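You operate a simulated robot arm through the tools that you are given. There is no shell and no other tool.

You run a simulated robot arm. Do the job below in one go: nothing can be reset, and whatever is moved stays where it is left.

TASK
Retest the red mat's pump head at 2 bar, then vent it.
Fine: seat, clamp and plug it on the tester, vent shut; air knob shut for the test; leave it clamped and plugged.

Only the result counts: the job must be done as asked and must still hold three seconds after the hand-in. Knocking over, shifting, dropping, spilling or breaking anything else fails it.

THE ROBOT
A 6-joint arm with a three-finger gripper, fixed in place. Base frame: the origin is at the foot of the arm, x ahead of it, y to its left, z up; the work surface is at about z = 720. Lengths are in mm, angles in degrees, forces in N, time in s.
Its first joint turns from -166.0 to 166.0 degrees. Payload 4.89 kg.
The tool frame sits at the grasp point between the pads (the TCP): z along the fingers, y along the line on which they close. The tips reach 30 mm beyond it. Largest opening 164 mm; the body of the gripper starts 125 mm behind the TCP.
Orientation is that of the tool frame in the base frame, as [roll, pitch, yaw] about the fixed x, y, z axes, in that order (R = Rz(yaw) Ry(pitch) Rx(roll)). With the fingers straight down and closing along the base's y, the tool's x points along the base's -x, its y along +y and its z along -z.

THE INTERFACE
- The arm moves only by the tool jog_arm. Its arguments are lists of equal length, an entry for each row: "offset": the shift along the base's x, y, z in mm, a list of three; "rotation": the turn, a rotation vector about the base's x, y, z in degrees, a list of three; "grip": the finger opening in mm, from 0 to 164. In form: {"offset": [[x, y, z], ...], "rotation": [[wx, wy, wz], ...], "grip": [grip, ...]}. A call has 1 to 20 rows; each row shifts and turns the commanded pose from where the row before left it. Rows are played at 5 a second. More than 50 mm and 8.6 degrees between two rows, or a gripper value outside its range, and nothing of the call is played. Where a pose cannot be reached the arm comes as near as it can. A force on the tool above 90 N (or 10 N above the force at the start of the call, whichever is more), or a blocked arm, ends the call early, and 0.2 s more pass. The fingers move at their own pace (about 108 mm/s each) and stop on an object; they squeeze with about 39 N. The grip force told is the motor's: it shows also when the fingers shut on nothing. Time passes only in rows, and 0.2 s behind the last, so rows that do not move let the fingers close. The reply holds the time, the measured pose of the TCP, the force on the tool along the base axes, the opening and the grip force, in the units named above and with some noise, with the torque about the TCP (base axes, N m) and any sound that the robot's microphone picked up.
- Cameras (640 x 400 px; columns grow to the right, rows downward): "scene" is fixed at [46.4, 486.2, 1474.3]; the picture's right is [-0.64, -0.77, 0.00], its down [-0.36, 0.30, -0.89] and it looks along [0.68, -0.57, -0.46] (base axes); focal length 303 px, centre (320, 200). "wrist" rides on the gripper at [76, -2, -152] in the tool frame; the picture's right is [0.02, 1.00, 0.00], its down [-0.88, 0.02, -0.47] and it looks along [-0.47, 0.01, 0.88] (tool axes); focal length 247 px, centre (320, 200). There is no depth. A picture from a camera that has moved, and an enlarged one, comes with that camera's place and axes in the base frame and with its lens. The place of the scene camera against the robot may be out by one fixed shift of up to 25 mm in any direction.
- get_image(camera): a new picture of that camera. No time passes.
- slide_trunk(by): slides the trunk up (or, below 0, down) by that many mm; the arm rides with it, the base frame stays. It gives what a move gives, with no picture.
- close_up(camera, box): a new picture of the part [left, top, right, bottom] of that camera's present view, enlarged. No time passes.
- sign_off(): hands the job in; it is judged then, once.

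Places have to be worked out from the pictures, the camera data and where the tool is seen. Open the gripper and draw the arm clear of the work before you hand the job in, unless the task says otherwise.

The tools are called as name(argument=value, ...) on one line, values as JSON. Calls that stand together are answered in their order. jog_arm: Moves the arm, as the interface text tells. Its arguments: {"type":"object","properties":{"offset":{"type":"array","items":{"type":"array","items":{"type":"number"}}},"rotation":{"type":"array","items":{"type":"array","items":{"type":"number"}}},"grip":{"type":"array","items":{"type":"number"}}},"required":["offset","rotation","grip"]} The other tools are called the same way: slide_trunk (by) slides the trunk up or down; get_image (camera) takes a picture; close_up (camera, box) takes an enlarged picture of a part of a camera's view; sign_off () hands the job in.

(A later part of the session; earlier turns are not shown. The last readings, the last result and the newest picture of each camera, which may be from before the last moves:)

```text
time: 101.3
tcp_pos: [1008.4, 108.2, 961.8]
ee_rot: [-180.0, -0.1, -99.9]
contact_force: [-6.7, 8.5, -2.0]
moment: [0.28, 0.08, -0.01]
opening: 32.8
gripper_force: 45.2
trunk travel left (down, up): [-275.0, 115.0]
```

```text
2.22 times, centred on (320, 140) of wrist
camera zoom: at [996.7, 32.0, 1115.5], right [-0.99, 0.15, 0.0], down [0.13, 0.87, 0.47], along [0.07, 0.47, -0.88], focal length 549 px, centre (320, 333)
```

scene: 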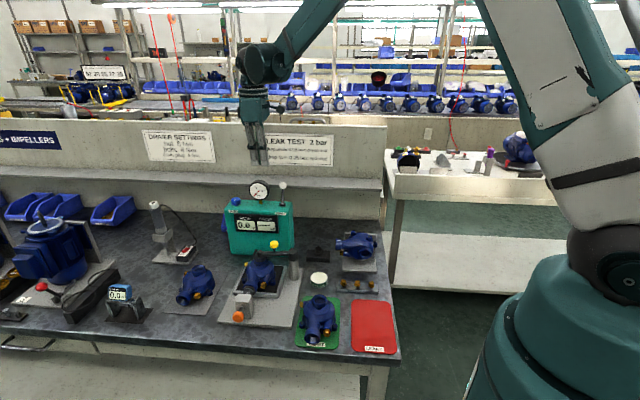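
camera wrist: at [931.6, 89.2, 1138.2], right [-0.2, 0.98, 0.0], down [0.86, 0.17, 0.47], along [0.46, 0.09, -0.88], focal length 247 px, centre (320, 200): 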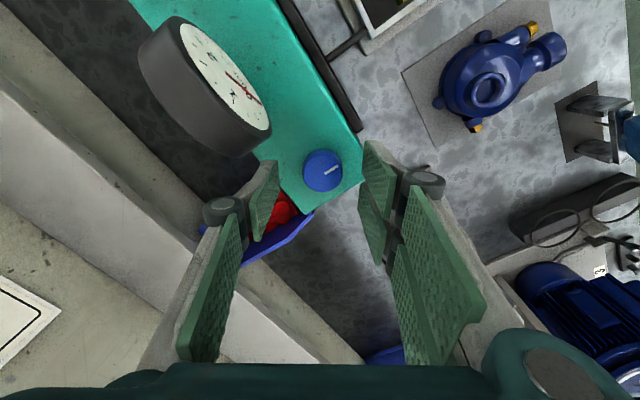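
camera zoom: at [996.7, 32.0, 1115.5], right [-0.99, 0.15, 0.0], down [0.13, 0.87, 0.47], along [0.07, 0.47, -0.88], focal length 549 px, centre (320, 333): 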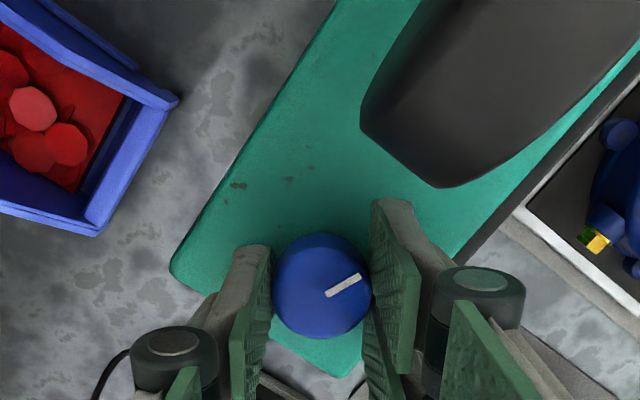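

The pressure is rising: 0.8 bar. So the vent is shut with its lever back, and the air opens past about 45°. I'll hold for one short row to see how fast it climbs.

jog_arm(offset=[[0, 0, 0]], rotation=[[0, 0, 0]], grip=[24])

close_up(camera="scene", box=[210, 170, 300, 240])

```text
time: 101.7
tcp_pos: [1009.8, 106.5, 962.1]
ee_rot: [-179.9, 0.1, -99.8]
contact_force: [-4.5, 9.1, -1.7]
moment: [0.3, 0.08, -0.02]
opening: 32.8
gripper_force: 44.7
trunk travel left (down, up): [-275.0, 115.0]
```

```text
5.71 times, centred on (255, 205) of scene
camera zoom: at [46.4, 486.2, 1474.3], right [-0.64, -0.77, 0.0], down [-0.36, 0.3, -0.89], along [0.68, -0.57, -0.46], focal length 1730 px, centre (691, 171)
```

zoom: 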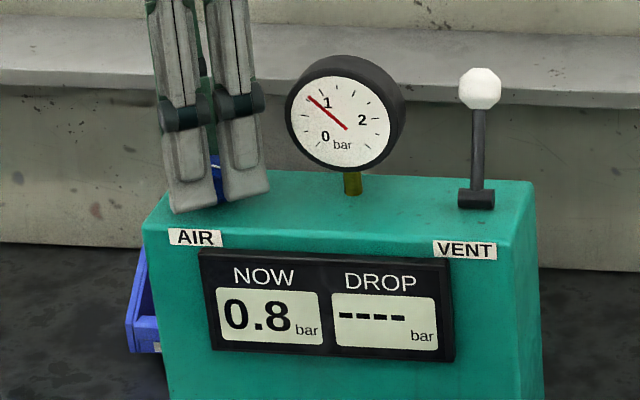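

The pressure holds at 0.8 bar, so the knob acts like a regulator: more turn gives more pressure. There are about 20 mm of clearance to the gauge, so I'll turn 10° more and read.

jog_arm(offset=[[0, 0, 0], [0, 0, 0], [0, 0, 0]], rotation=[[0, 0, 5], [0, 0, 5], [0, 0, 0]], grip=[24, 24, 24])

close_up(camera="scene", box=[210, 170, 300, 240])

close_up(camera="wrist", box=[230, 50, 410, 230])

```text
time: 102.5
tcp_pos: [1008.9, 107.3, 963.1]
ee_rot: [180.0, 0.0, -89.8]
contact_force: [-3.8, 10.0, 6.2]
moment: [0.31, 0.11, 0.0]
opening: 32.7
gripper_force: 45.4
trunk travel left (down, up): [-275.0, 115.0]
```

```text
5.71 times, centred on (255, 205) of scene
camera zoom: at [46.4, 486.2, 1474.3], right [-0.64, -0.77, 0.0], down [-0.36, 0.3, -0.89], along [0.68, -0.57, -0.46], focal length 1730 px, centre (691, 171)
```

zoom: 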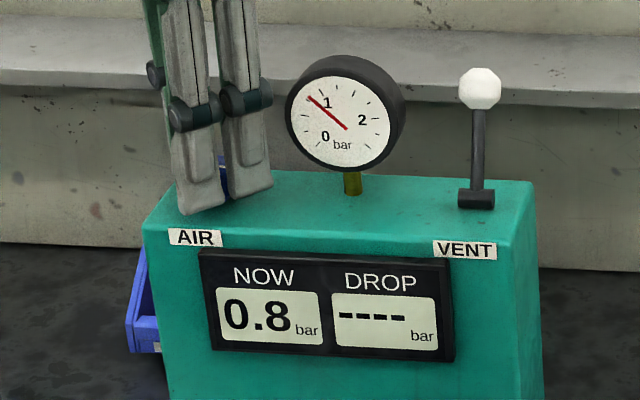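

```text
2.22 times, centred on (320, 140) of wrist
camera zoom: at [1009.7, 31.2, 1115.5], right [-1.0, -0.02, 0.0], down [-0.02, 0.88, 0.47], along [-0.01, 0.47, -0.88], focal length 549 px, centre (320, 333)
```

zoom: 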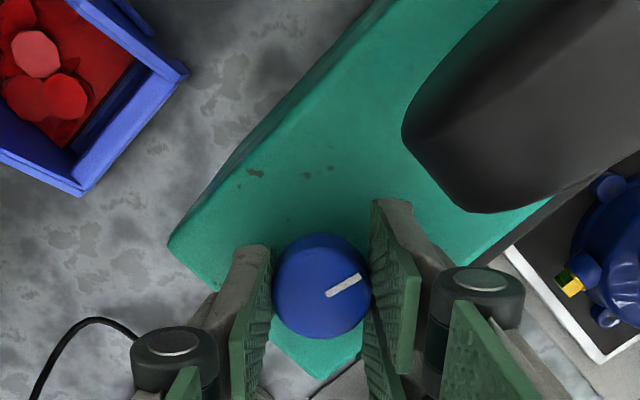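

It still reads 0.8 bar at 80°, so the air is fully on but something bleeds it, most likely the vent. I'll turn the air knob back the full 80° to shut it first.

jog_arm(offset=[[0, 0, 0], [0, 0, 0], [0, 0, 0], [0, 0, 0], [0, 0, 0], [0, 0, 0], [0, 0, 0], [0, 0, 0], [0, 0, 0], [0, 0, 0], [0, 0, 0]], rotation=[[0, 0, -8], [0, 0, -8], [0, 0, -8], [0, 0, -8], [0, 0, -8], [0, 0, -8], [0, 0, -8], [0, 0, -8], [0, 0, -8], [0, 0, -8], [0, 0, 0]], grip=[24, 24, 24, 24, 24, 24, 24, 24, 24, 24, 24])

close_up(camera="scene", box=[210, 170, 300, 240])

close_up(camera="wrist", box=[230, 90, 410, 230])

```text
time: 104.9
tcp_pos: [1008.0, 106.3, 962.7]
ee_rot: [-179.9, 0.0, -170.0]
contact_force: [-6.2, -10.7, -3.9]
moment: [-0.42, 0.27, 0.54]
opening: 32.3
gripper_force: 45.3
trunk travel left (down, up): [-275.0, 115.0]
```

```text
5.71 times, centred on (255, 205) of scene
camera zoom: at [46.4, 486.2, 1474.3], right [-0.64, -0.77, 0.0], down [-0.36, 0.3, -0.89], along [0.68, -0.57, -0.46], focal length 1730 px, centre (691, 171)
```

zoom: 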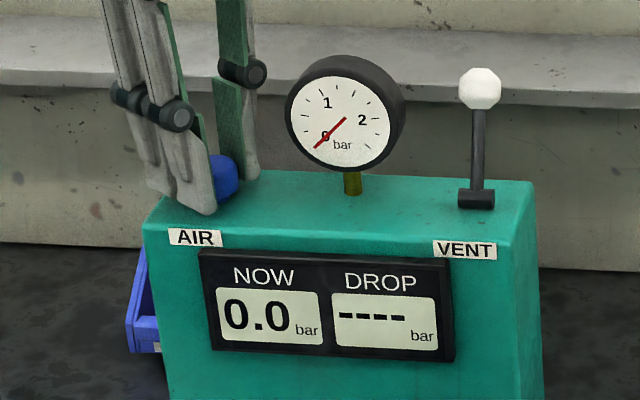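

```text
2.86 times, centred on (320, 160) of wrist
camera zoom: at [933.2, 91.5, 1115.6], right [-0.2, 0.98, 0.0], down [0.86, 0.17, 0.47], along [0.46, 0.09, -0.88], focal length 706 px, centre (320, 314)
```

zoom: 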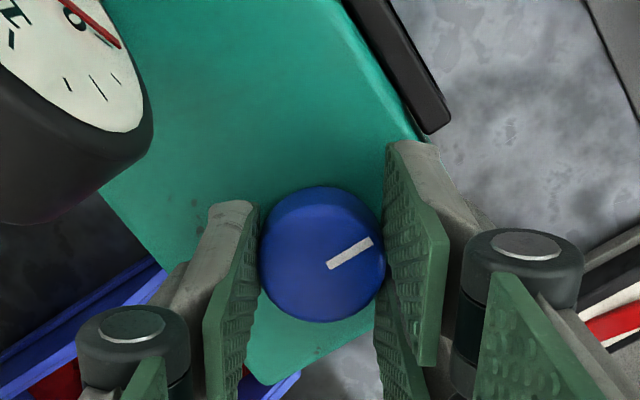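

The air is shut again (pointer to the front, against its stop) and the pressure fell straight to 0.0, so the vent must be open with its lever back. I'll let go of the knob, rise well above the gauge and move over the vent lever's white ball.

jog_arm(offset=[[0, 0, 0], [0, 0, 0], [0, 0, 20], [0, 0, 40], [0, 0, 45], [0, 0, 20], [-17, -24, 0], [-17, -24, 0], [-17, -24, 0], [-17, -24, 0], [-17, -24, 0], [-17, -24.4, 0], [0, 0, 0]], rotation=[[0, 0, 0], [0, 0, 0], [0, 0, 0], [0, 0, 0], [0, 0, 0], [0, 0, 0], [0, 0, 5.8], [0, 0, 5.8], [0, 0, 5.8], [0, 0, 5.8], [0, 0, 5.8], [0, 0, 6], [0, 0, 0]], grip=[45, 62, 66, 66, 66, 66, 66, 66, 66, 66, 66, 66, 66])

get_image(camera="wrist")

close_up(camera="wrist", box=[240, 80, 400, 220])

close_up(camera="scene", box=[210, 150, 310, 240])

```text
time: 107.7
tcp_pos: [906.6, -40.3, 1087.4]
ee_rot: [-180.0, -0.1, -134.8]
contact_force: [-0.4, -1.3, 0.8]
moment: [0.1, -0.09, 0.01]
opening: 65.9
gripper_force: 0.0
trunk travel left (down, up): [-275.0, 115.0]
```

```text
taken
camera wrist: at [852.7, -94.6, 1240.9], right [-0.72, 0.69, 0.0], down [0.61, 0.64, 0.47], along [0.33, 0.34, -0.88], focal length 247 px, centre (320, 200)
```

wrist: 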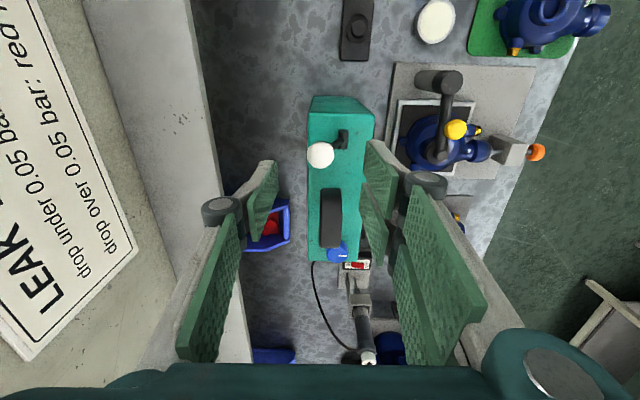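

```text
2.86 times, centred on (320, 150) of wrist
camera zoom: at [852.7, -94.6, 1240.9], right [-0.72, 0.69, 0.0], down [0.61, 0.64, 0.47], along [0.33, 0.34, -0.88], focal length 706 px, centre (320, 343)
```

zoom: 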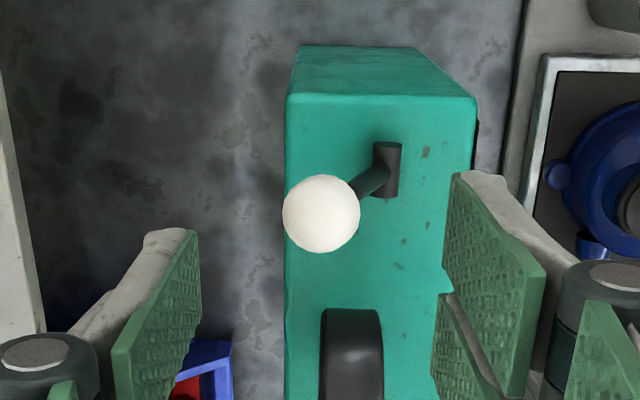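

```text
4.44 times, centred on (260, 195) of scene
camera zoom: at [46.4, 486.2, 1474.3], right [-0.64, -0.77, 0.0], down [-0.36, 0.3, -0.89], along [0.68, -0.57, -0.46], focal length 1345 px, centre (587, 222)
```

zoom: 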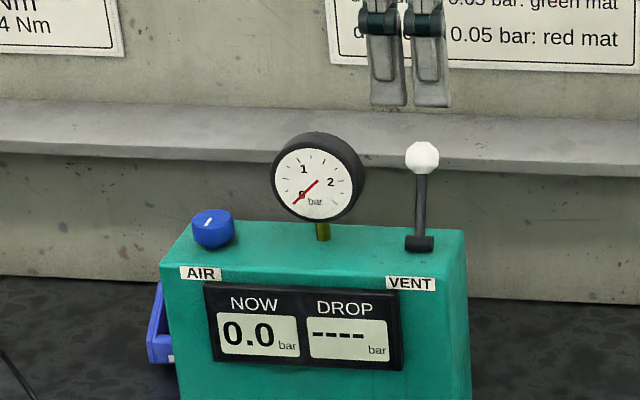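

The white ball is right under the tool. I'll descend so the fingers straddle it (z≈1012) and close loosely around it.

jog_arm(offset=[[0.8, 0.8, -30], [0, 0, -30], [0, 0, -15], [0, 0, 0], [0, 0, 0]], rotation=[[0, 0, 0], [0, 0, 0], [0, 0, 0], [0, 0, 0], [0, 0, 0]], grip=[66, 66, 66, 46, 38])

close_up(camera="wrist", box=[230, 90, 410, 230])

close_up(camera="scene", box=[240, 150, 310, 220])

```text
time: 108.9
tcp_pos: [910.3, -37.1, 1013.4]
ee_rot: [-180.0, -0.1, -134.8]
contact_force: [0.7, 0.0, 0.0]
moment: [0.01, 0.01, -0.01]
opening: 38.1
gripper_force: 0.1
trunk travel left (down, up): [-275.0, 115.0]
```

```text
2.86 times, centred on (320, 160) of wrist
camera zoom: at [855.6, -91.7, 1166.1], right [-0.72, 0.69, 0.0], down [0.61, 0.64, 0.47], along [0.33, 0.34, -0.88], focal length 706 px, centre (320, 314)
```

zoom: 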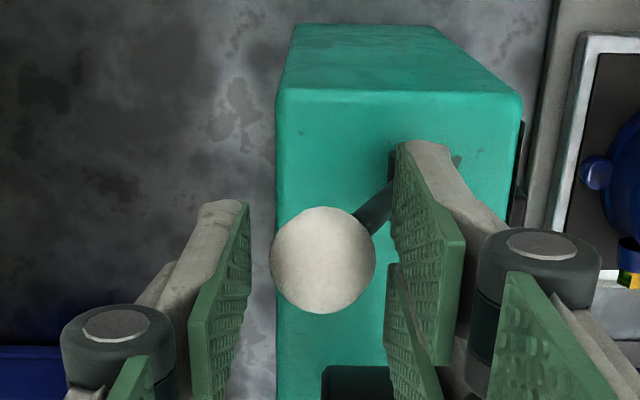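

```text
5.71 times, centred on (275, 185) of scene
camera zoom: at [46.4, 486.2, 1474.3], right [-0.64, -0.77, 0.0], down [-0.36, 0.3, -0.89], along [0.68, -0.57, -0.46], focal length 1730 px, centre (577, 286)
```

zoom: 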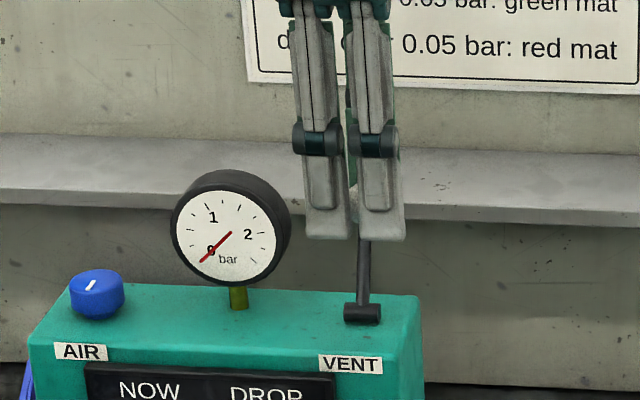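

The ball is caged between the fingers. I'll draw the lever toward the front, starting with 15 mm, and read the force.

jog_arm(offset=[[-3.5, 3.5, 0.5], [-3.5, 3.5, 1], [-3.5, 3.5, 1], [0, 0, 0]], rotation=[[0, 0, 0], [0, 0, 0], [0, 0, 0], [0, 0, 0]], grip=[38, 38, 38, 38])

close_up(camera="wrist", box=[230, 90, 410, 230])

close_up(camera="scene", box=[210, 150, 310, 240])

```text
time: 109.9
tcp_pos: [898.6, -26.0, 1015.6]
ee_rot: [180.0, 0.0, -134.8]
contact_force: [0.1, -0.9, 0.0]
moment: [-0.06, -0.02, -0.02]
opening: 38.3
gripper_force: 0.7
trunk travel left (down, up): [-275.0, 115.0]
```

```text
2.86 times, centred on (320, 160) of wrist
camera zoom: at [844.5, -81.1, 1168.3], right [-0.72, 0.69, 0.0], down [0.61, 0.64, 0.47], along [0.33, 0.34, -0.88], focal length 706 px, centre (320, 314)
```

zoom: 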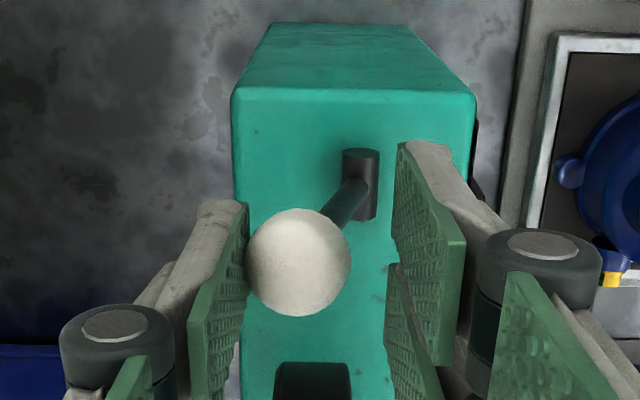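

```text
4.44 times, centred on (260, 195) of scene
camera zoom: at [46.4, 486.2, 1474.3], right [-0.64, -0.77, 0.0], down [-0.36, 0.3, -0.89], along [0.68, -0.57, -0.46], focal length 1345 px, centre (587, 222)
```

zoom: 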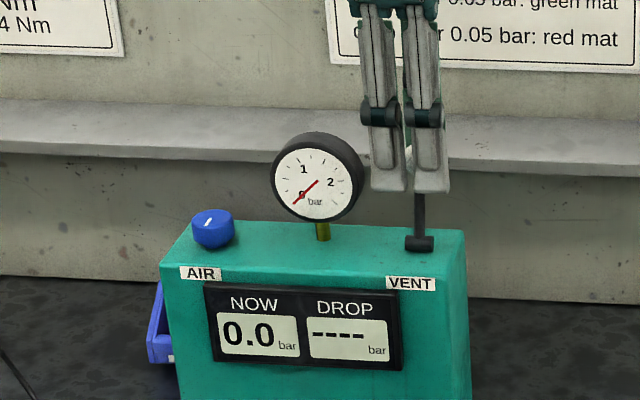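

The lever follows easily. I'll keep moving it forward by 30 mm.

jog_arm(offset=[[-3.5, 3.5, 0.5], [-3.5, 3.5, 0.5], [-3.5, 3.5, 0], [-3.5, 3.5, 0], [-3.5, 3.5, 0], [-3.5, 3.5, -0.5], [0, 0, 0]], rotation=[[0, 0, 0], [0, 0, 0], [0, 0, 0], [0, 0, 0], [0, 0, 0], [0, 0, 0], [0, 0, 0]], grip=[38, 38, 38, 38, 38, 38, 38])

close_up(camera="wrist", box=[230, 90, 410, 230])

close_up(camera="scene", box=[210, 150, 310, 240])

```text
time: 111.5
tcp_pos: [876.8, -5.7, 1016.1]
ee_rot: [179.9, 0.0, -134.9]
contact_force: [-1.3, 1.1, 0.1]
moment: [-0.02, 0.06, 0.03]
opening: 38.4
gripper_force: 0.5
trunk travel left (down, up): [-275.0, 115.0]
```

```text
2.86 times, centred on (320, 160) of wrist
camera zoom: at [823.6, -60.5, 1168.9], right [-0.72, 0.69, 0.0], down [0.61, 0.64, 0.47], along [0.33, 0.34, -0.88], focal length 706 px, centre (320, 314)
```

zoom: 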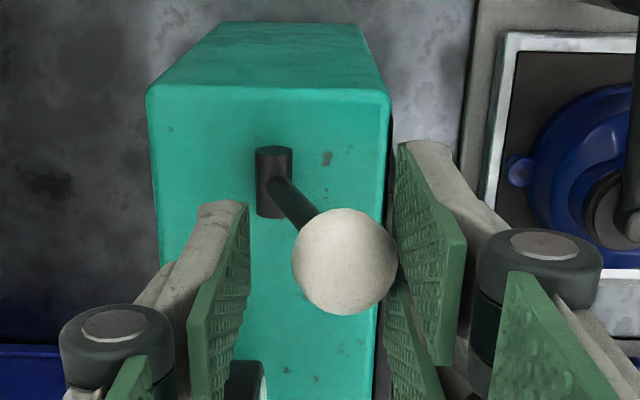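

```text
4.44 times, centred on (260, 195) of scene
camera zoom: at [46.4, 486.2, 1474.3], right [-0.64, -0.77, 0.0], down [-0.36, 0.3, -0.89], along [0.68, -0.57, -0.46], focal length 1345 px, centre (587, 222)
```

zoom: 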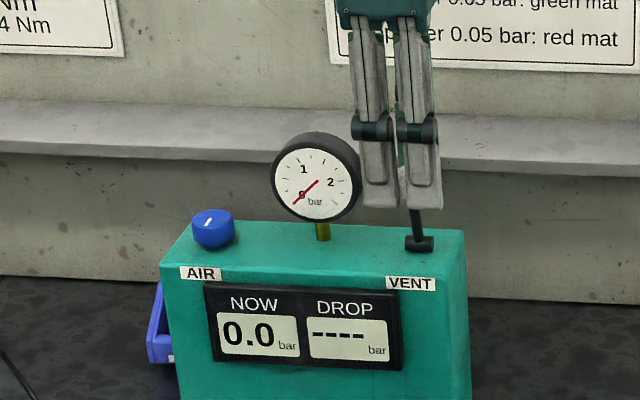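

The lever has gone past upright and now leans forward against the front fingers. I'll follow it further forward by 20 mm to find its front stop.

jog_arm(offset=[[-3.5, 3.5, -1], [-3.5, 3.5, -1], [-3.5, 3.5, -1], [-3.5, 3.5, -1], [0, 0, 0]], rotation=[[0, 0, 0], [0, 0, 0], [0, 0, 0], [0, 0, 0], [0, 0, 0]], grip=[38, 38, 38, 38, 38])

close_up(camera="wrist", box=[230, 90, 410, 230])

close_up(camera="scene", box=[210, 150, 310, 240])

```text
time: 112.7
tcp_pos: [862.6, 7.7, 1012.9]
ee_rot: [180.0, 0.0, -134.9]
contact_force: [3.4, -4.1, 1.2]
moment: [-0.07, -0.03, 0.04]
opening: 39.9
gripper_force: 2.8
trunk travel left (down, up): [-275.0, 115.0]
```

```text
2.86 times, centred on (320, 160) of wrist
camera zoom: at [809.4, -46.7, 1165.4], right [-0.72, 0.69, 0.0], down [0.61, 0.64, 0.47], along [0.33, 0.34, -0.88], focal length 706 px, centre (320, 314)
```

zoom: 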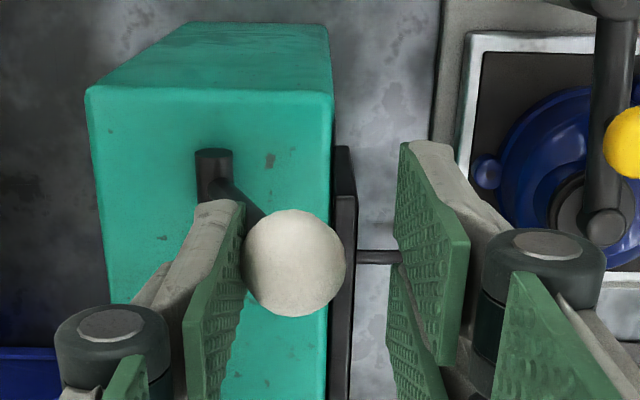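

```text
4.44 times, centred on (260, 195) of scene
camera zoom: at [46.4, 486.2, 1474.3], right [-0.64, -0.77, 0.0], down [-0.36, 0.3, -0.89], along [0.68, -0.57, -0.46], focal length 1345 px, centre (587, 222)
```

zoom: 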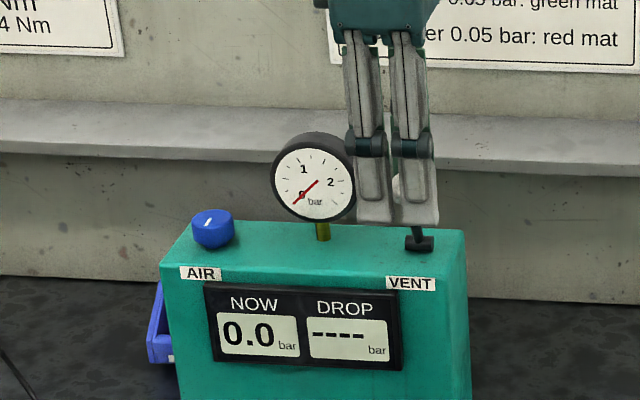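

The lever is at its front stop (light 5 N resistance), tilted about as far forward as it was back. I'll ease off, open the fingers and rise straight up.

jog_arm(offset=[[2, -2, 0], [0, 0, 0], [0, 0, 30], [0, 0, 40], [0, 0, 20], [0, 0, 0]], rotation=[[0, 0, 0], [0, 0, 0], [0, 0, 0], [0, 0, 0], [0, 0, 0], [0, 0, 0]], grip=[44, 56, 60, 66, 66, 66])

close_up(camera="wrist", box=[230, 60, 410, 230])

close_up(camera="scene", box=[210, 150, 310, 240])

```text
time: 114.1
tcp_pos: [864.3, 5.9, 1102.8]
ee_rot: [180.0, 0.0, -134.8]
contact_force: [-2.0, 0.0, 0.9]
moment: [0.0, -0.07, -0.01]
opening: 66.1
gripper_force: 0.1
trunk travel left (down, up): [-275.0, 115.0]
```

```text
2.35 times, centred on (320, 145) of wrist
camera zoom: at [810.8, -49.1, 1254.8], right [-0.72, 0.69, 0.0], down [0.61, 0.64, 0.47], along [0.33, 0.34, -0.88], focal length 581 px, centre (320, 329)
```

zoom: 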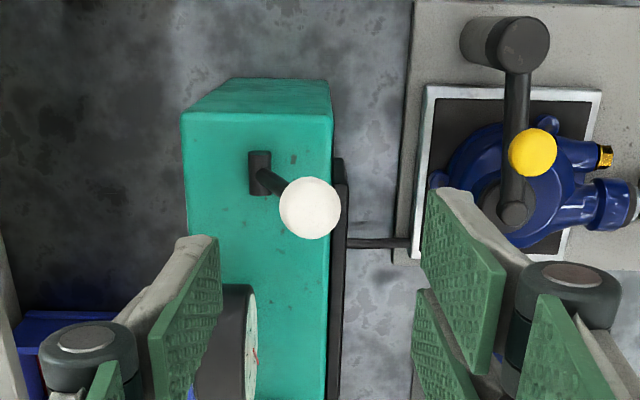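

```text
4.44 times, centred on (260, 195) of scene
camera zoom: at [46.4, 486.2, 1474.3], right [-0.64, -0.77, 0.0], down [-0.36, 0.3, -0.89], along [0.68, -0.57, -0.46], focal length 1345 px, centre (587, 222)
```

zoom: 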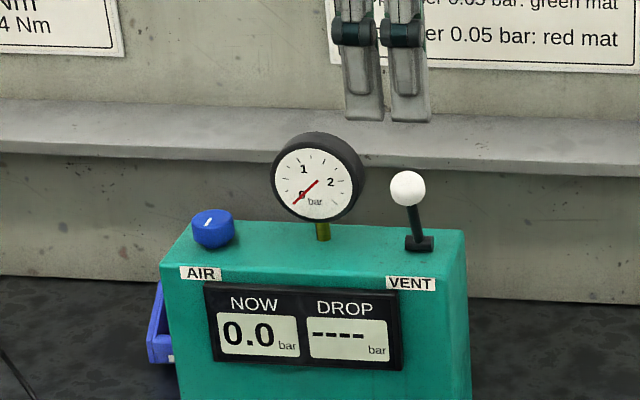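

The vent lever now leans forward and stays. Back to the air knob: I'll move over it at height with yaw -170 and descend partway to check alignment.

jog_arm(offset=[[24.2, 16.9, 0], [24.2, 16.9, 0], [24.2, 16.9, 0], [24.2, 16.9, 0], [24.1, 16.8, 0], [24.1, 16.8, 0], [0, 0, -40], [0, 0, -40], [0, 0, -30], [0, 0, 0]], rotation=[[0, 0, -5.9], [0, 0, -5.9], [0, 0, -5.9], [0, 0, -5.9], [0, 0, -5.8], [0, 0, -5.8], [0, 0, 0], [0, 0, 0], [0, 0, 0], [0, 0, 0]], grip=[64, 64, 64, 64, 64, 64, 64, 64, 64, 64])

close_up(camera="wrist", box=[230, 90, 410, 230])

```text
time: 116.3
tcp_pos: [1008.4, 108.0, 992.0]
ee_rot: [179.8, 0.1, -170.1]
contact_force: [0.6, -0.4, -0.6]
moment: [0.0, 0.11, -0.03]
opening: 63.8
gripper_force: 0.1
trunk travel left (down, up): [-275.0, 115.0]
```

```text
2.86 times, centred on (320, 160) of wrist
camera zoom: at [933.3, 93.7, 1144.7], right [-0.19, 0.98, 0.0], down [0.86, 0.17, 0.47], along [0.46, 0.09, -0.88], focal length 706 px, centre (320, 314)
```

zoom: 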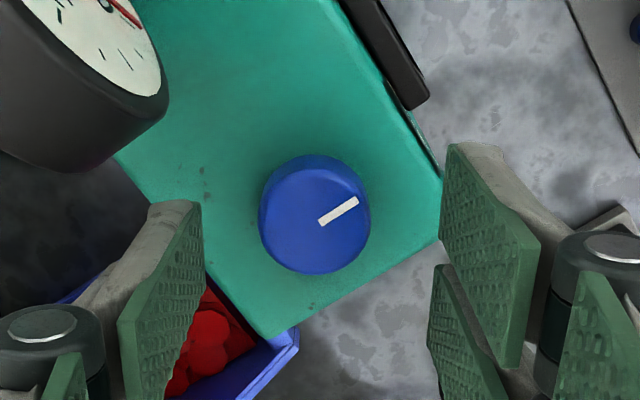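

The knob is about 2.3 mm off along the closing line. I'll correct by (-0.7, -2.1), descend to z≈962 and close on it.

jog_arm(offset=[[-0.7, -2.1, -10], [0, 0, -10], [0, 0, -6], [0, 0, -4], [0, 0, 0], [0, 0, 0], [0, 0, 0], [0, 0, 0]], rotation=[[0, 0, 0], [0, 0, 0], [0, 0, 0], [0, 0, 0], [0, 0, 0], [0, 0, 0], [0, 0, 0], [0, 0, 0]], grip=[60, 58, 56, 56, 46, 38, 30, 24])

close_up(camera="wrist", box=[230, 90, 410, 230])

close_up(camera="scene", box=[210, 170, 300, 240])

```text
time: 118.1
tcp_pos: [1009.3, 105.8, 961.8]
ee_rot: [179.9, 0.0, -170.1]
contact_force: [-3.1, 1.8, -2.5]
moment: [0.1, -0.03, 0.01]
opening: 32.7
gripper_force: 44.9
trunk travel left (down, up): [-275.0, 115.0]
```

```text
2.86 times, centred on (320, 160) of wrist
camera zoom: at [932.9, 91.5, 1114.7], right [-0.19, 0.98, 0.0], down [0.86, 0.17, 0.47], along [0.46, 0.09, -0.88], focal length 706 px, centre (320, 314)
```

zoom: 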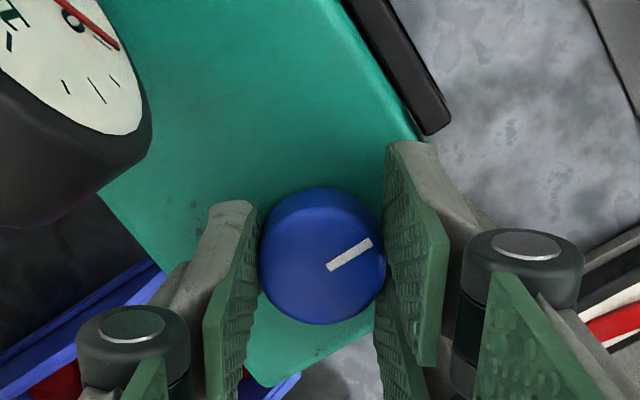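

```text
5.71 times, centred on (255, 205) of scene
camera zoom: at [46.4, 486.2, 1474.3], right [-0.64, -0.77, 0.0], down [-0.36, 0.3, -0.89], along [0.68, -0.57, -0.46], focal length 1730 px, centre (691, 171)
```

zoom: 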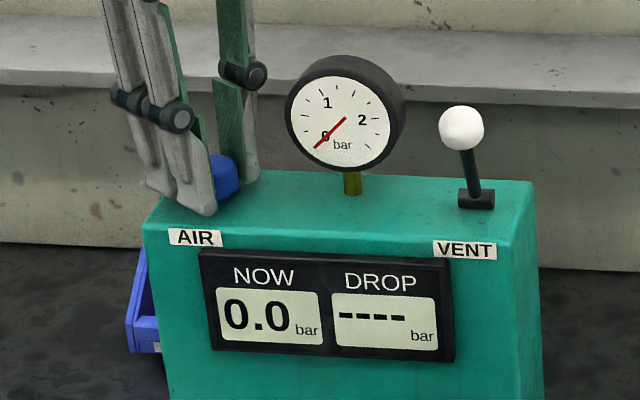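

The knob is gripped. I'll turn it 45° first (it stayed shut up to there before), then advance in small steps watching the pressure.

jog_arm(offset=[[0, 0, 0], [0, 0, 0], [0, 0, 0], [0, 0, 0], [0.2, 0.5, 0], [0, 0, 0]], rotation=[[0, 0, 7.5], [0, 0, 7.5], [0, 0, 7.5], [0, 0, 7.5], [0, 0, 7.5], [0, 0, 7.5]], grip=[24, 24, 24, 24, 24, 24])

close_up(camera="scene", box=[210, 170, 300, 240])

```text
time: 119.5
tcp_pos: [1009.2, 105.2, 960.9]
ee_rot: [-180.0, 0.0, -125.1]
contact_force: [7.4, 3.2, 1.7]
moment: [0.33, -0.36, -0.06]
opening: 32.2
gripper_force: 44.5
trunk travel left (down, up): [-275.0, 115.0]
```

```text
5.71 times, centred on (255, 205) of scene
camera zoom: at [46.4, 486.2, 1474.3], right [-0.64, -0.77, 0.0], down [-0.36, 0.3, -0.89], along [0.68, -0.57, -0.46], focal length 1730 px, centre (691, 171)
```

zoom: 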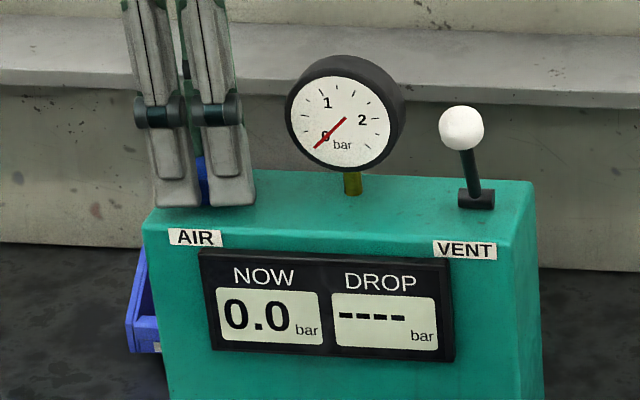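

The knob is at 45° and the gauge reads 0.0 with the vent lever forward. I'll advance 8° and check.

jog_arm(offset=[[0, 0, 0], [0, 0, 0]], rotation=[[0, 0, 4], [0, 0, 4]], grip=[24, 24])

close_up(camera="scene", box=[210, 170, 300, 240])

```text
time: 120.1
tcp_pos: [1008.5, 105.9, 962.4]
ee_rot: [179.9, 0.0, -117.0]
contact_force: [3.5, 5.3, 0.7]
moment: [0.19, -0.11, 0.01]
opening: 32.4
gripper_force: 44.5
trunk travel left (down, up): [-275.0, 115.0]
```

```text
5.71 times, centred on (255, 205) of scene
camera zoom: at [46.4, 486.2, 1474.3], right [-0.64, -0.77, 0.0], down [-0.36, 0.3, -0.89], along [0.68, -0.57, -0.46], focal length 1730 px, centre (691, 171)
```

zoom: 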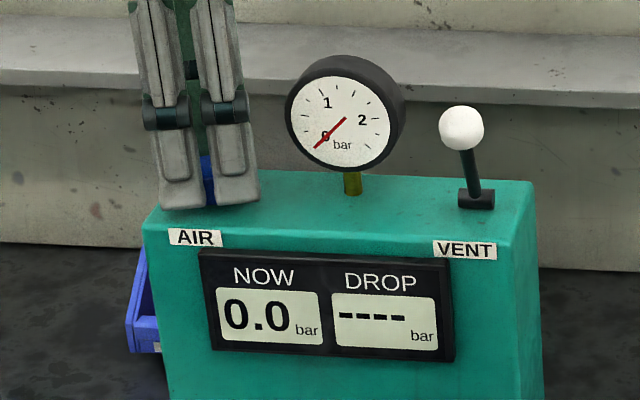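

53° turned and still 0.0 bar. I'll advance another 5°.

jog_arm(offset=[[0, 0, 0]], rotation=[[0, 0, 5]], grip=[24])

close_up(camera="scene", box=[210, 170, 300, 240])

```text
time: 120.5
tcp_pos: [1009.5, 106.7, 961.7]
ee_rot: [179.9, 0.0, -112.0]
contact_force: [-0.1, 5.1, 2.6]
moment: [0.28, 0.08, 0.0]
opening: 32.2
gripper_force: 44.8
trunk travel left (down, up): [-275.0, 115.0]
```

```text
5.71 times, centred on (255, 205) of scene
camera zoom: at [46.4, 486.2, 1474.3], right [-0.64, -0.77, 0.0], down [-0.36, 0.3, -0.89], along [0.68, -0.57, -0.46], focal length 1730 px, centre (691, 171)
```

zoom: 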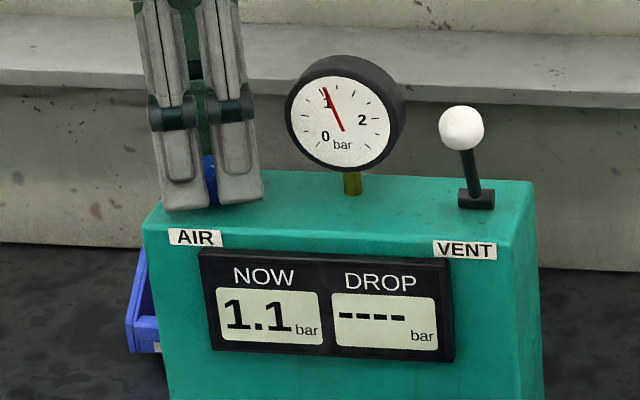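

The pressure is at 1.1 bar and rising quickly now that the vent is shut. I'll hold for one row and read again.

jog_arm(offset=[[0, 0, 0]], rotation=[[0, 0, 0]], grip=[24])

close_up(camera="scene", box=[210, 170, 300, 240])

```text
time: 120.9
tcp_pos: [1009.7, 105.8, 963.4]
ee_rot: [180.0, 0.1, -111.9]
contact_force: [-2.1, 5.7, 2.6]
moment: [0.15, 0.12, -0.02]
opening: 32.5
gripper_force: 44.8
trunk travel left (down, up): [-275.0, 115.0]
```

```text
5.71 times, centred on (255, 205) of scene
camera zoom: at [46.4, 486.2, 1474.3], right [-0.64, -0.77, 0.0], down [-0.36, 0.3, -0.89], along [0.68, -0.57, -0.46], focal length 1730 px, centre (691, 171)
```

zoom: 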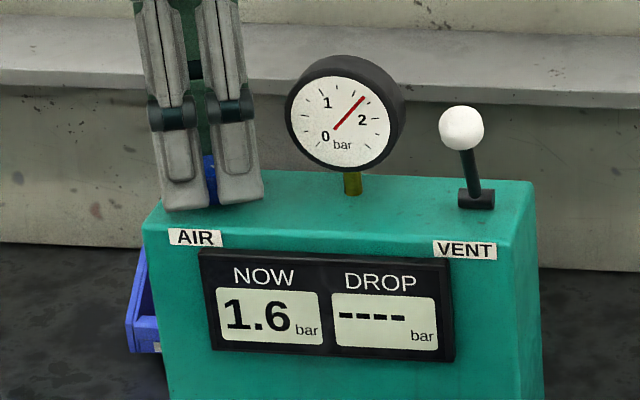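

1.6 bar, and the rise is slowing as if toward a 2 bar supply. I'll hold one more row.

jog_arm(offset=[[0, 0, 0]], rotation=[[0, 0, 0]], grip=[24])

close_up(camera="scene", box=[210, 170, 300, 240])

```text
time: 121.3
tcp_pos: [1008.6, 106.3, 962.4]
ee_rot: [179.9, 0.0, -112.1]
contact_force: [-5.2, 5.7, 1.4]
moment: [0.12, 0.19, 0.0]
opening: 32.6
gripper_force: 45.1
trunk travel left (down, up): [-275.0, 115.0]
```

```text
5.71 times, centred on (255, 205) of scene
camera zoom: at [46.4, 486.2, 1474.3], right [-0.64, -0.77, 0.0], down [-0.36, 0.3, -0.89], along [0.68, -0.57, -0.46], focal length 1730 px, centre (691, 171)
```

zoom: 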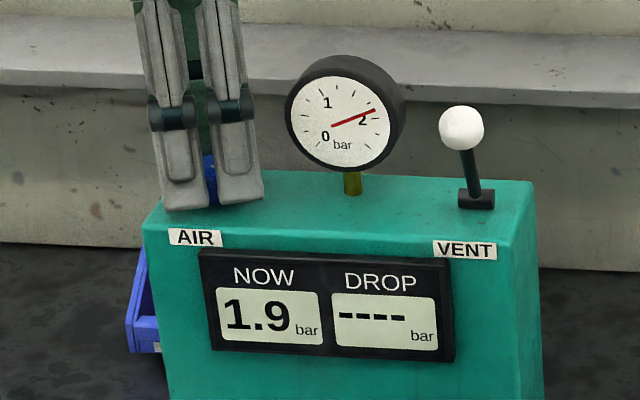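

1.9 bar and still climbing slowly. I'll hold one more row and read.

jog_arm(offset=[[0, 0, 0]], rotation=[[0, 0, 0]], grip=[24])

close_up(camera="scene", box=[210, 170, 300, 240])

```text
time: 121.7
tcp_pos: [1009.0, 107.0, 962.3]
ee_rot: [-179.9, 0.0, -112.0]
contact_force: [-4.5, 5.7, 0.7]
moment: [0.11, 0.16, -0.01]
opening: 32.6
gripper_force: 44.6
trunk travel left (down, up): [-275.0, 115.0]
```

```text
5.71 times, centred on (255, 205) of scene
camera zoom: at [46.4, 486.2, 1474.3], right [-0.64, -0.77, 0.0], down [-0.36, 0.3, -0.89], along [0.68, -0.57, -0.46], focal length 1730 px, centre (691, 171)
```

zoom: 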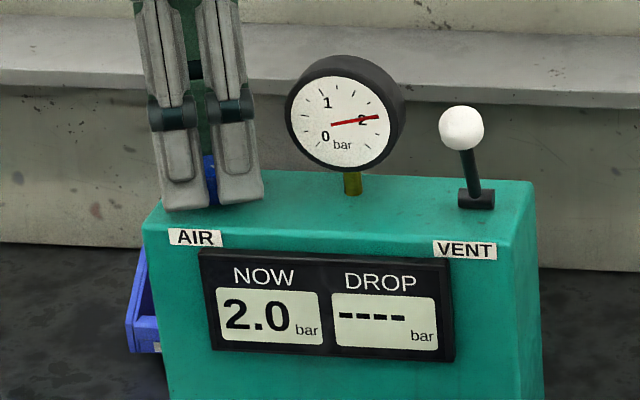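

It reads 2.0 bar with the rise levelling off. I'll shut the air now by turning the knob back 58° to its stop.

jog_arm(offset=[[0, 0, 0], [0, 0, 0], [0, 0, 0], [0, 0, 0], [0, 0, 0], [0, 0, 0], [0, 0, 0], [0, 0, 0], [0, 0, 0]], rotation=[[0, 0, -8], [0, 0, -8], [0, 0, -8], [0, 0, -8], [0, 0, -8], [0, 0, -8], [0, 0, -8], [0, 0, -2.5], [0, 0, 0]], grip=[24, 24, 24, 24, 24, 24, 24, 24, 24])

close_up(camera="scene", box=[210, 170, 300, 240])

close_up(camera="wrist", box=[230, 90, 410, 230])

```text
time: 123.7
tcp_pos: [1009.7, 105.9, 962.5]
ee_rot: [-180.0, -0.1, -170.7]
contact_force: [-27.0, -7.7, -13.6]
moment: [-0.31, 0.7, 0.21]
opening: 32.5
gripper_force: 44.7
trunk travel left (down, up): [-275.0, 115.0]
```

```text
5.71 times, centred on (255, 205) of scene
camera zoom: at [46.4, 486.2, 1474.3], right [-0.64, -0.77, 0.0], down [-0.36, 0.3, -0.89], along [0.68, -0.57, -0.46], focal length 1730 px, centre (691, 171)
```

zoom: 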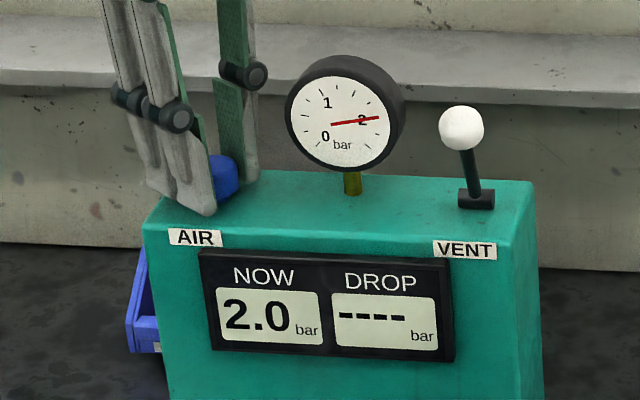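

```text
2.86 times, centred on (320, 160) of wrist
camera zoom: at [932.7, 92.3, 1114.8], right [-0.18, 0.98, 0.0], down [0.87, 0.16, 0.47], along [0.46, 0.09, -0.88], focal length 706 px, centre (320, 314)
```

zoom: 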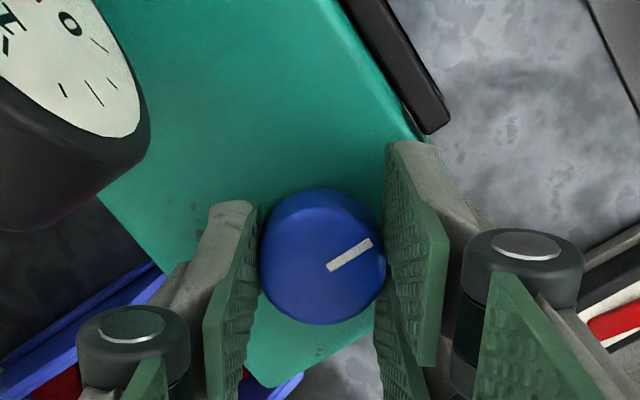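

The air is shut (pointer to the front), the pressure holds at 2.0 bar and the DROP display still shows dashes while it tests. I'll release the knob carefully, rise clear, and wait for the result.

jog_arm(offset=[[-0.6, -0.2, -0.2], [0, 0, 0], [0, 0, 0], [0, 0, 15], [0, 0, 35], [0, 0, 45], [0, 0, 30], [0, 0, 0]], rotation=[[0, 0, 0], [0, 0, 0], [0, 0, 0], [0, 0, 0], [0, 0, 0], [0, 0, 0], [0, 0, 0], [0, 0, 0]], grip=[30, 46, 62, 64, 66, 66, 66, 66])

close_up(camera="scene", box=[210, 170, 300, 240])

```text
time: 125.5
tcp_pos: [1008.9, 105.4, 1086.4]
ee_rot: [179.9, 0.1, -170.6]
contact_force: [-1.9, 0.2, 0.1]
moment: [0.03, -0.12, 0.01]
opening: 66.0
gripper_force: 0.0
trunk travel left (down, up): [-275.0, 115.0]
```

```text
5.71 times, centred on (255, 205) of scene
camera zoom: at [46.4, 486.2, 1474.3], right [-0.64, -0.77, 0.0], down [-0.36, 0.3, -0.89], along [0.68, -0.57, -0.46], focal length 1730 px, centre (691, 171)
```

zoom: 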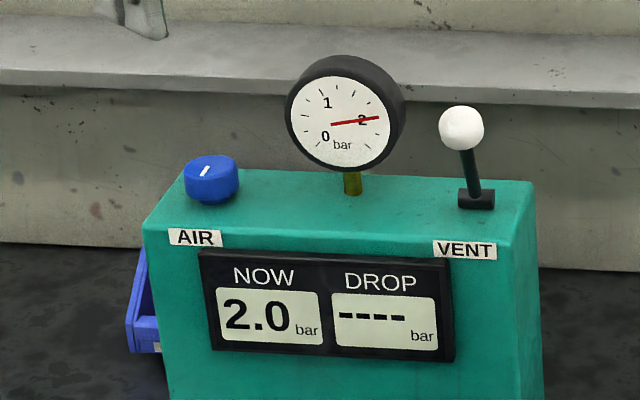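

It's still testing at 2.0 bar. Meanwhile I'll move above the vent lever's ball, staying high, and keep waiting.

jog_arm(offset=[[-23.8, -17.2, 0], [-23.8, -17.2, 0], [-23.8, -17.2, 0], [-23.8, -17.2, 0], [-23.8, -17.2, 0], [-23.9, -17.1, 0], [0, 0, 0], [0, 0, 0], [0, 0, 0], [0, 0, 0], [0, 0, 0]], rotation=[[0, 0, 5.9], [0, 0, 5.9], [0, 0, 5.9], [0, 0, 5.9], [0, 0, 6], [0, 0, 6], [0, 0, 0], [0, 0, 0], [0, 0, 0], [0, 0, 0], [0, 0, 0]], grip=[66, 66, 66, 66, 66, 66, 66, 66, 66, 66, 66])

close_up(camera="scene", box=[210, 170, 300, 240])

close_up(camera="wrist", box=[230, 70, 410, 230])

```text
time: 127.9
tcp_pos: [867.1, 3.1, 1086.9]
ee_rot: [179.9, -0.1, -134.9]
contact_force: [-0.6, -0.5, -0.3]
moment: [0.03, -0.04, 0.01]
opening: 65.9
gripper_force: 0.0
trunk travel left (down, up): [-275.0, 115.0]
```

```text
5.71 times, centred on (255, 205) of scene
camera zoom: at [46.4, 486.2, 1474.3], right [-0.64, -0.77, 0.0], down [-0.36, 0.3, -0.89], along [0.68, -0.57, -0.46], focal length 1730 px, centre (691, 171)
```

zoom: 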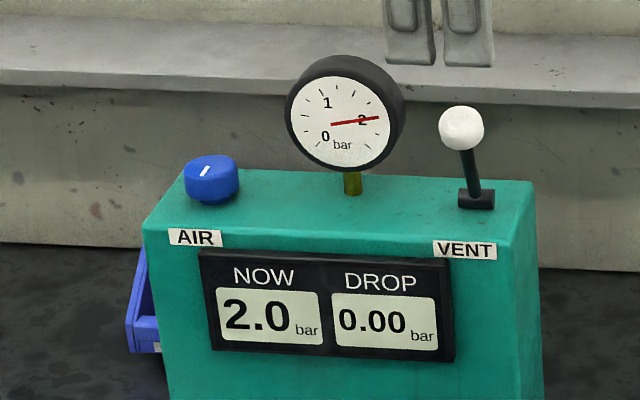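

```text
2.50 times, centred on (320, 150) of wrist
camera zoom: at [812.6, -51.6, 1238.9], right [-0.72, 0.69, 0.0], down [0.61, 0.64, 0.47], along [0.33, 0.34, -0.88], focal length 617 px, centre (320, 325)
```

zoom: 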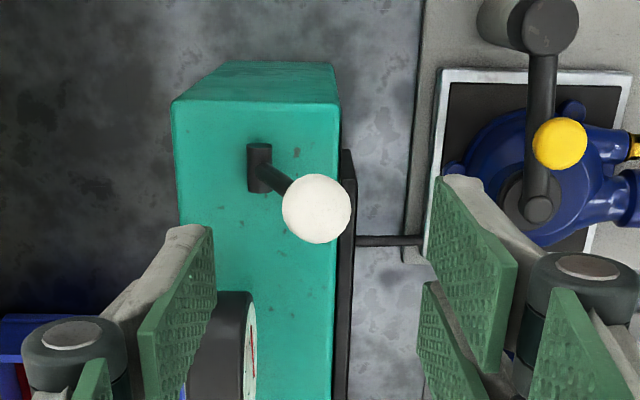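

The DROP display now reads 0.00 bar with NOW at 2.0. I'll wait longer to be sure the test has run its course and see whether the figure changes.

jog_arm(offset=[[0, 0, 0], [0, 0, 0], [0, 0, 0], [0, 0, 0], [0, 0, 0], [0, 0, 0], [0, 0, 0], [0, 0, 0], [0, 0, 0], [0, 0, 0], [0, 0, 0], [0, 0, 0], [0, 0, 0], [0, 0, 0], [0, 0, 0], [0, 0, 0], [0, 0, 0], [0, 0, 0], [0, 0, 0], [0, 0, 0]], rotation=[[0, 0, 0], [0, 0, 0], [0, 0, 0], [0, 0, 0], [0, 0, 0], [0, 0, 0], [0, 0, 0], [0, 0, 0], [0, 0, 0], [0, 0, 0], [0, 0, 0], [0, 0, 0], [0, 0, 0], [0, 0, 0], [0, 0, 0], [0, 0, 0], [0, 0, 0], [0, 0, 0], [0, 0, 0], [0, 0, 0]], grip=[66, 66, 66, 66, 66, 66, 66, 66, 66, 66, 66, 66, 66, 66, 66, 66, 66, 66, 66, 66])

close_up(camera="scene", box=[210, 170, 300, 240])

```text
time: 132.1
tcp_pos: [866.2, 2.9, 1085.3]
ee_rot: [179.9, 0.0, -135.0]
contact_force: [-1.5, 0.7, -0.4]
moment: [0.01, 0.01, 0.03]
opening: 65.8
gripper_force: 0.1
trunk travel left (down, up): [-275.0, 115.0]
```

```text
5.71 times, centred on (255, 205) of scene
camera zoom: at [46.4, 486.2, 1474.3], right [-0.64, -0.77, 0.0], down [-0.36, 0.3, -0.89], along [0.68, -0.57, -0.46], focal length 1730 px, centre (691, 171)
```

zoom: 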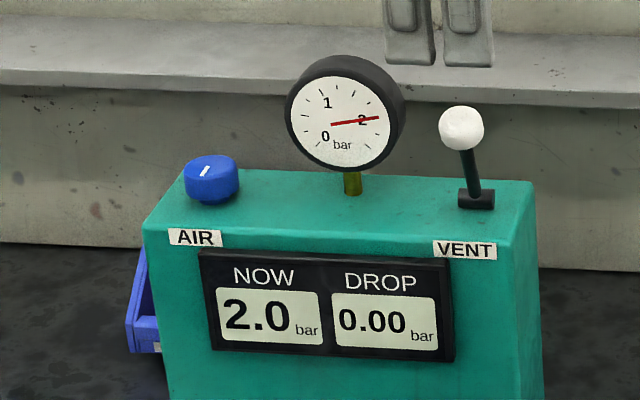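

DROP stays at 0.00 bar with 2.0 bar held. I'll wait one more spell to give the test ample hold time before venting.

jog_arm(offset=[[0, 0, 0], [0, 0, 0], [0, 0, 0], [0, 0, 0], [0, 0, 0], [0, 0, 0], [0, 0, 0], [0, 0, 0], [0, 0, 0], [0, 0, 0], [0, 0, 0], [0, 0, 0], [0, 0, 0], [0, 0, 0], [0, 0, 0], [0, 0, 0], [0, 0, 0], [0, 0, 0], [0, 0, 0], [0, 0, 0]], rotation=[[0, 0, 0], [0, 0, 0], [0, 0, 0], [0, 0, 0], [0, 0, 0], [0, 0, 0], [0, 0, 0], [0, 0, 0], [0, 0, 0], [0, 0, 0], [0, 0, 0], [0, 0, 0], [0, 0, 0], [0, 0, 0], [0, 0, 0], [0, 0, 0], [0, 0, 0], [0, 0, 0], [0, 0, 0], [0, 0, 0]], grip=[66, 66, 66, 66, 66, 66, 66, 66, 66, 66, 66, 66, 66, 66, 66, 66, 66, 66, 66, 66])

close_up(camera="scene", box=[210, 170, 300, 240])

get_image(camera="scene")

```text
time: 136.3
tcp_pos: [865.5, 3.0, 1086.0]
ee_rot: [179.8, 0.0, -134.9]
contact_force: [0.0, 0.1, 0.4]
moment: [0.02, 0.01, -0.01]
opening: 65.6
gripper_force: 0.1
trunk travel left (down, up): [-275.0, 115.0]
```

```text
5.71 times, centred on (255, 205) of scene
camera zoom: at [46.4, 486.2, 1474.3], right [-0.64, -0.77, 0.0], down [-0.36, 0.3, -0.89], along [0.68, -0.57, -0.46], focal length 1730 px, centre (691, 171)
```

zoom: 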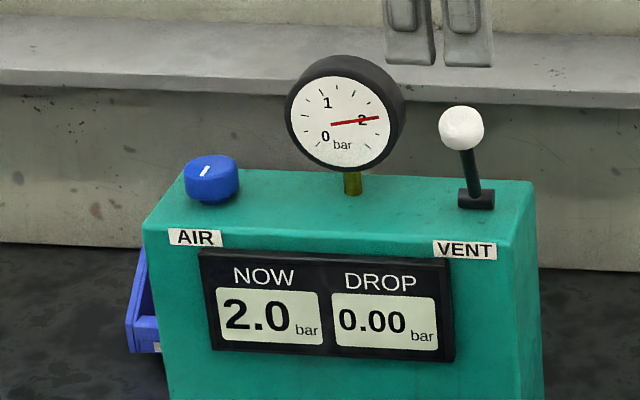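

```text
taken
```

scene: 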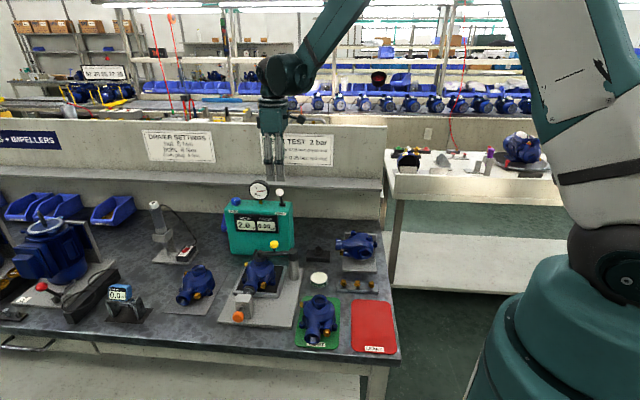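

The retest result stands at 0.00 bar drop from 2.0 bar. Now to vent: I'll descend around the white ball, straddle it loosely and push the lever back toward the wall.

jog_arm(offset=[[0, 0, -30], [0, 0, -30], [0, 0, -13], [0, 0, 0], [0, 0, 0]], rotation=[[0, 0, 0], [0, 0, 0], [0, 0, 0], [0, 0, 0], [0, 0, 0]], grip=[66, 66, 66, 48, 40])

close_up(camera="wrist", box=[230, 90, 410, 230])

close_up(camera="scene", box=[210, 150, 310, 240])

```text
time: 137.5
tcp_pos: [864.1, 2.9, 1014.0]
ee_rot: [180.0, 0.0, -135.1]
contact_force: [0.5, -0.3, -0.4]
moment: [-0.02, -0.02, 0.02]
opening: 40.2
gripper_force: 0.1
trunk travel left (down, up): [-275.0, 115.0]
```

```text
2.86 times, centred on (320, 160) of wrist
camera zoom: at [810.6, -52.2, 1166.9], right [-0.72, 0.69, 0.0], down [0.61, 0.64, 0.47], along [0.33, 0.34, -0.88], focal length 706 px, centre (320, 314)
```

zoom: 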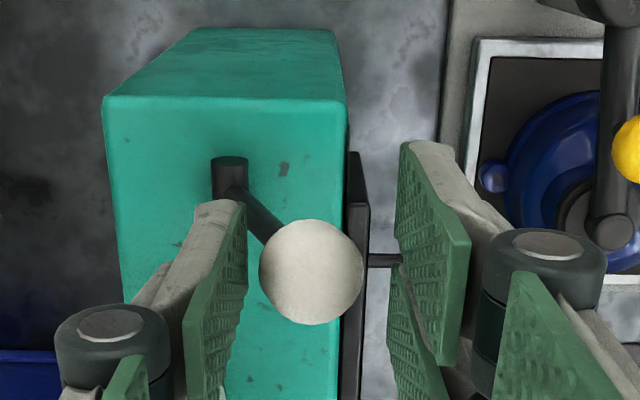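

```text
4.44 times, centred on (260, 195) of scene
camera zoom: at [46.4, 486.2, 1474.3], right [-0.64, -0.77, 0.0], down [-0.36, 0.3, -0.89], along [0.68, -0.57, -0.46], focal length 1345 px, centre (587, 222)
```

zoom: 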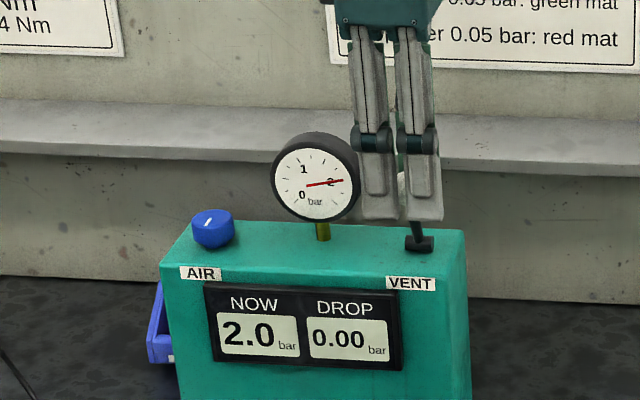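

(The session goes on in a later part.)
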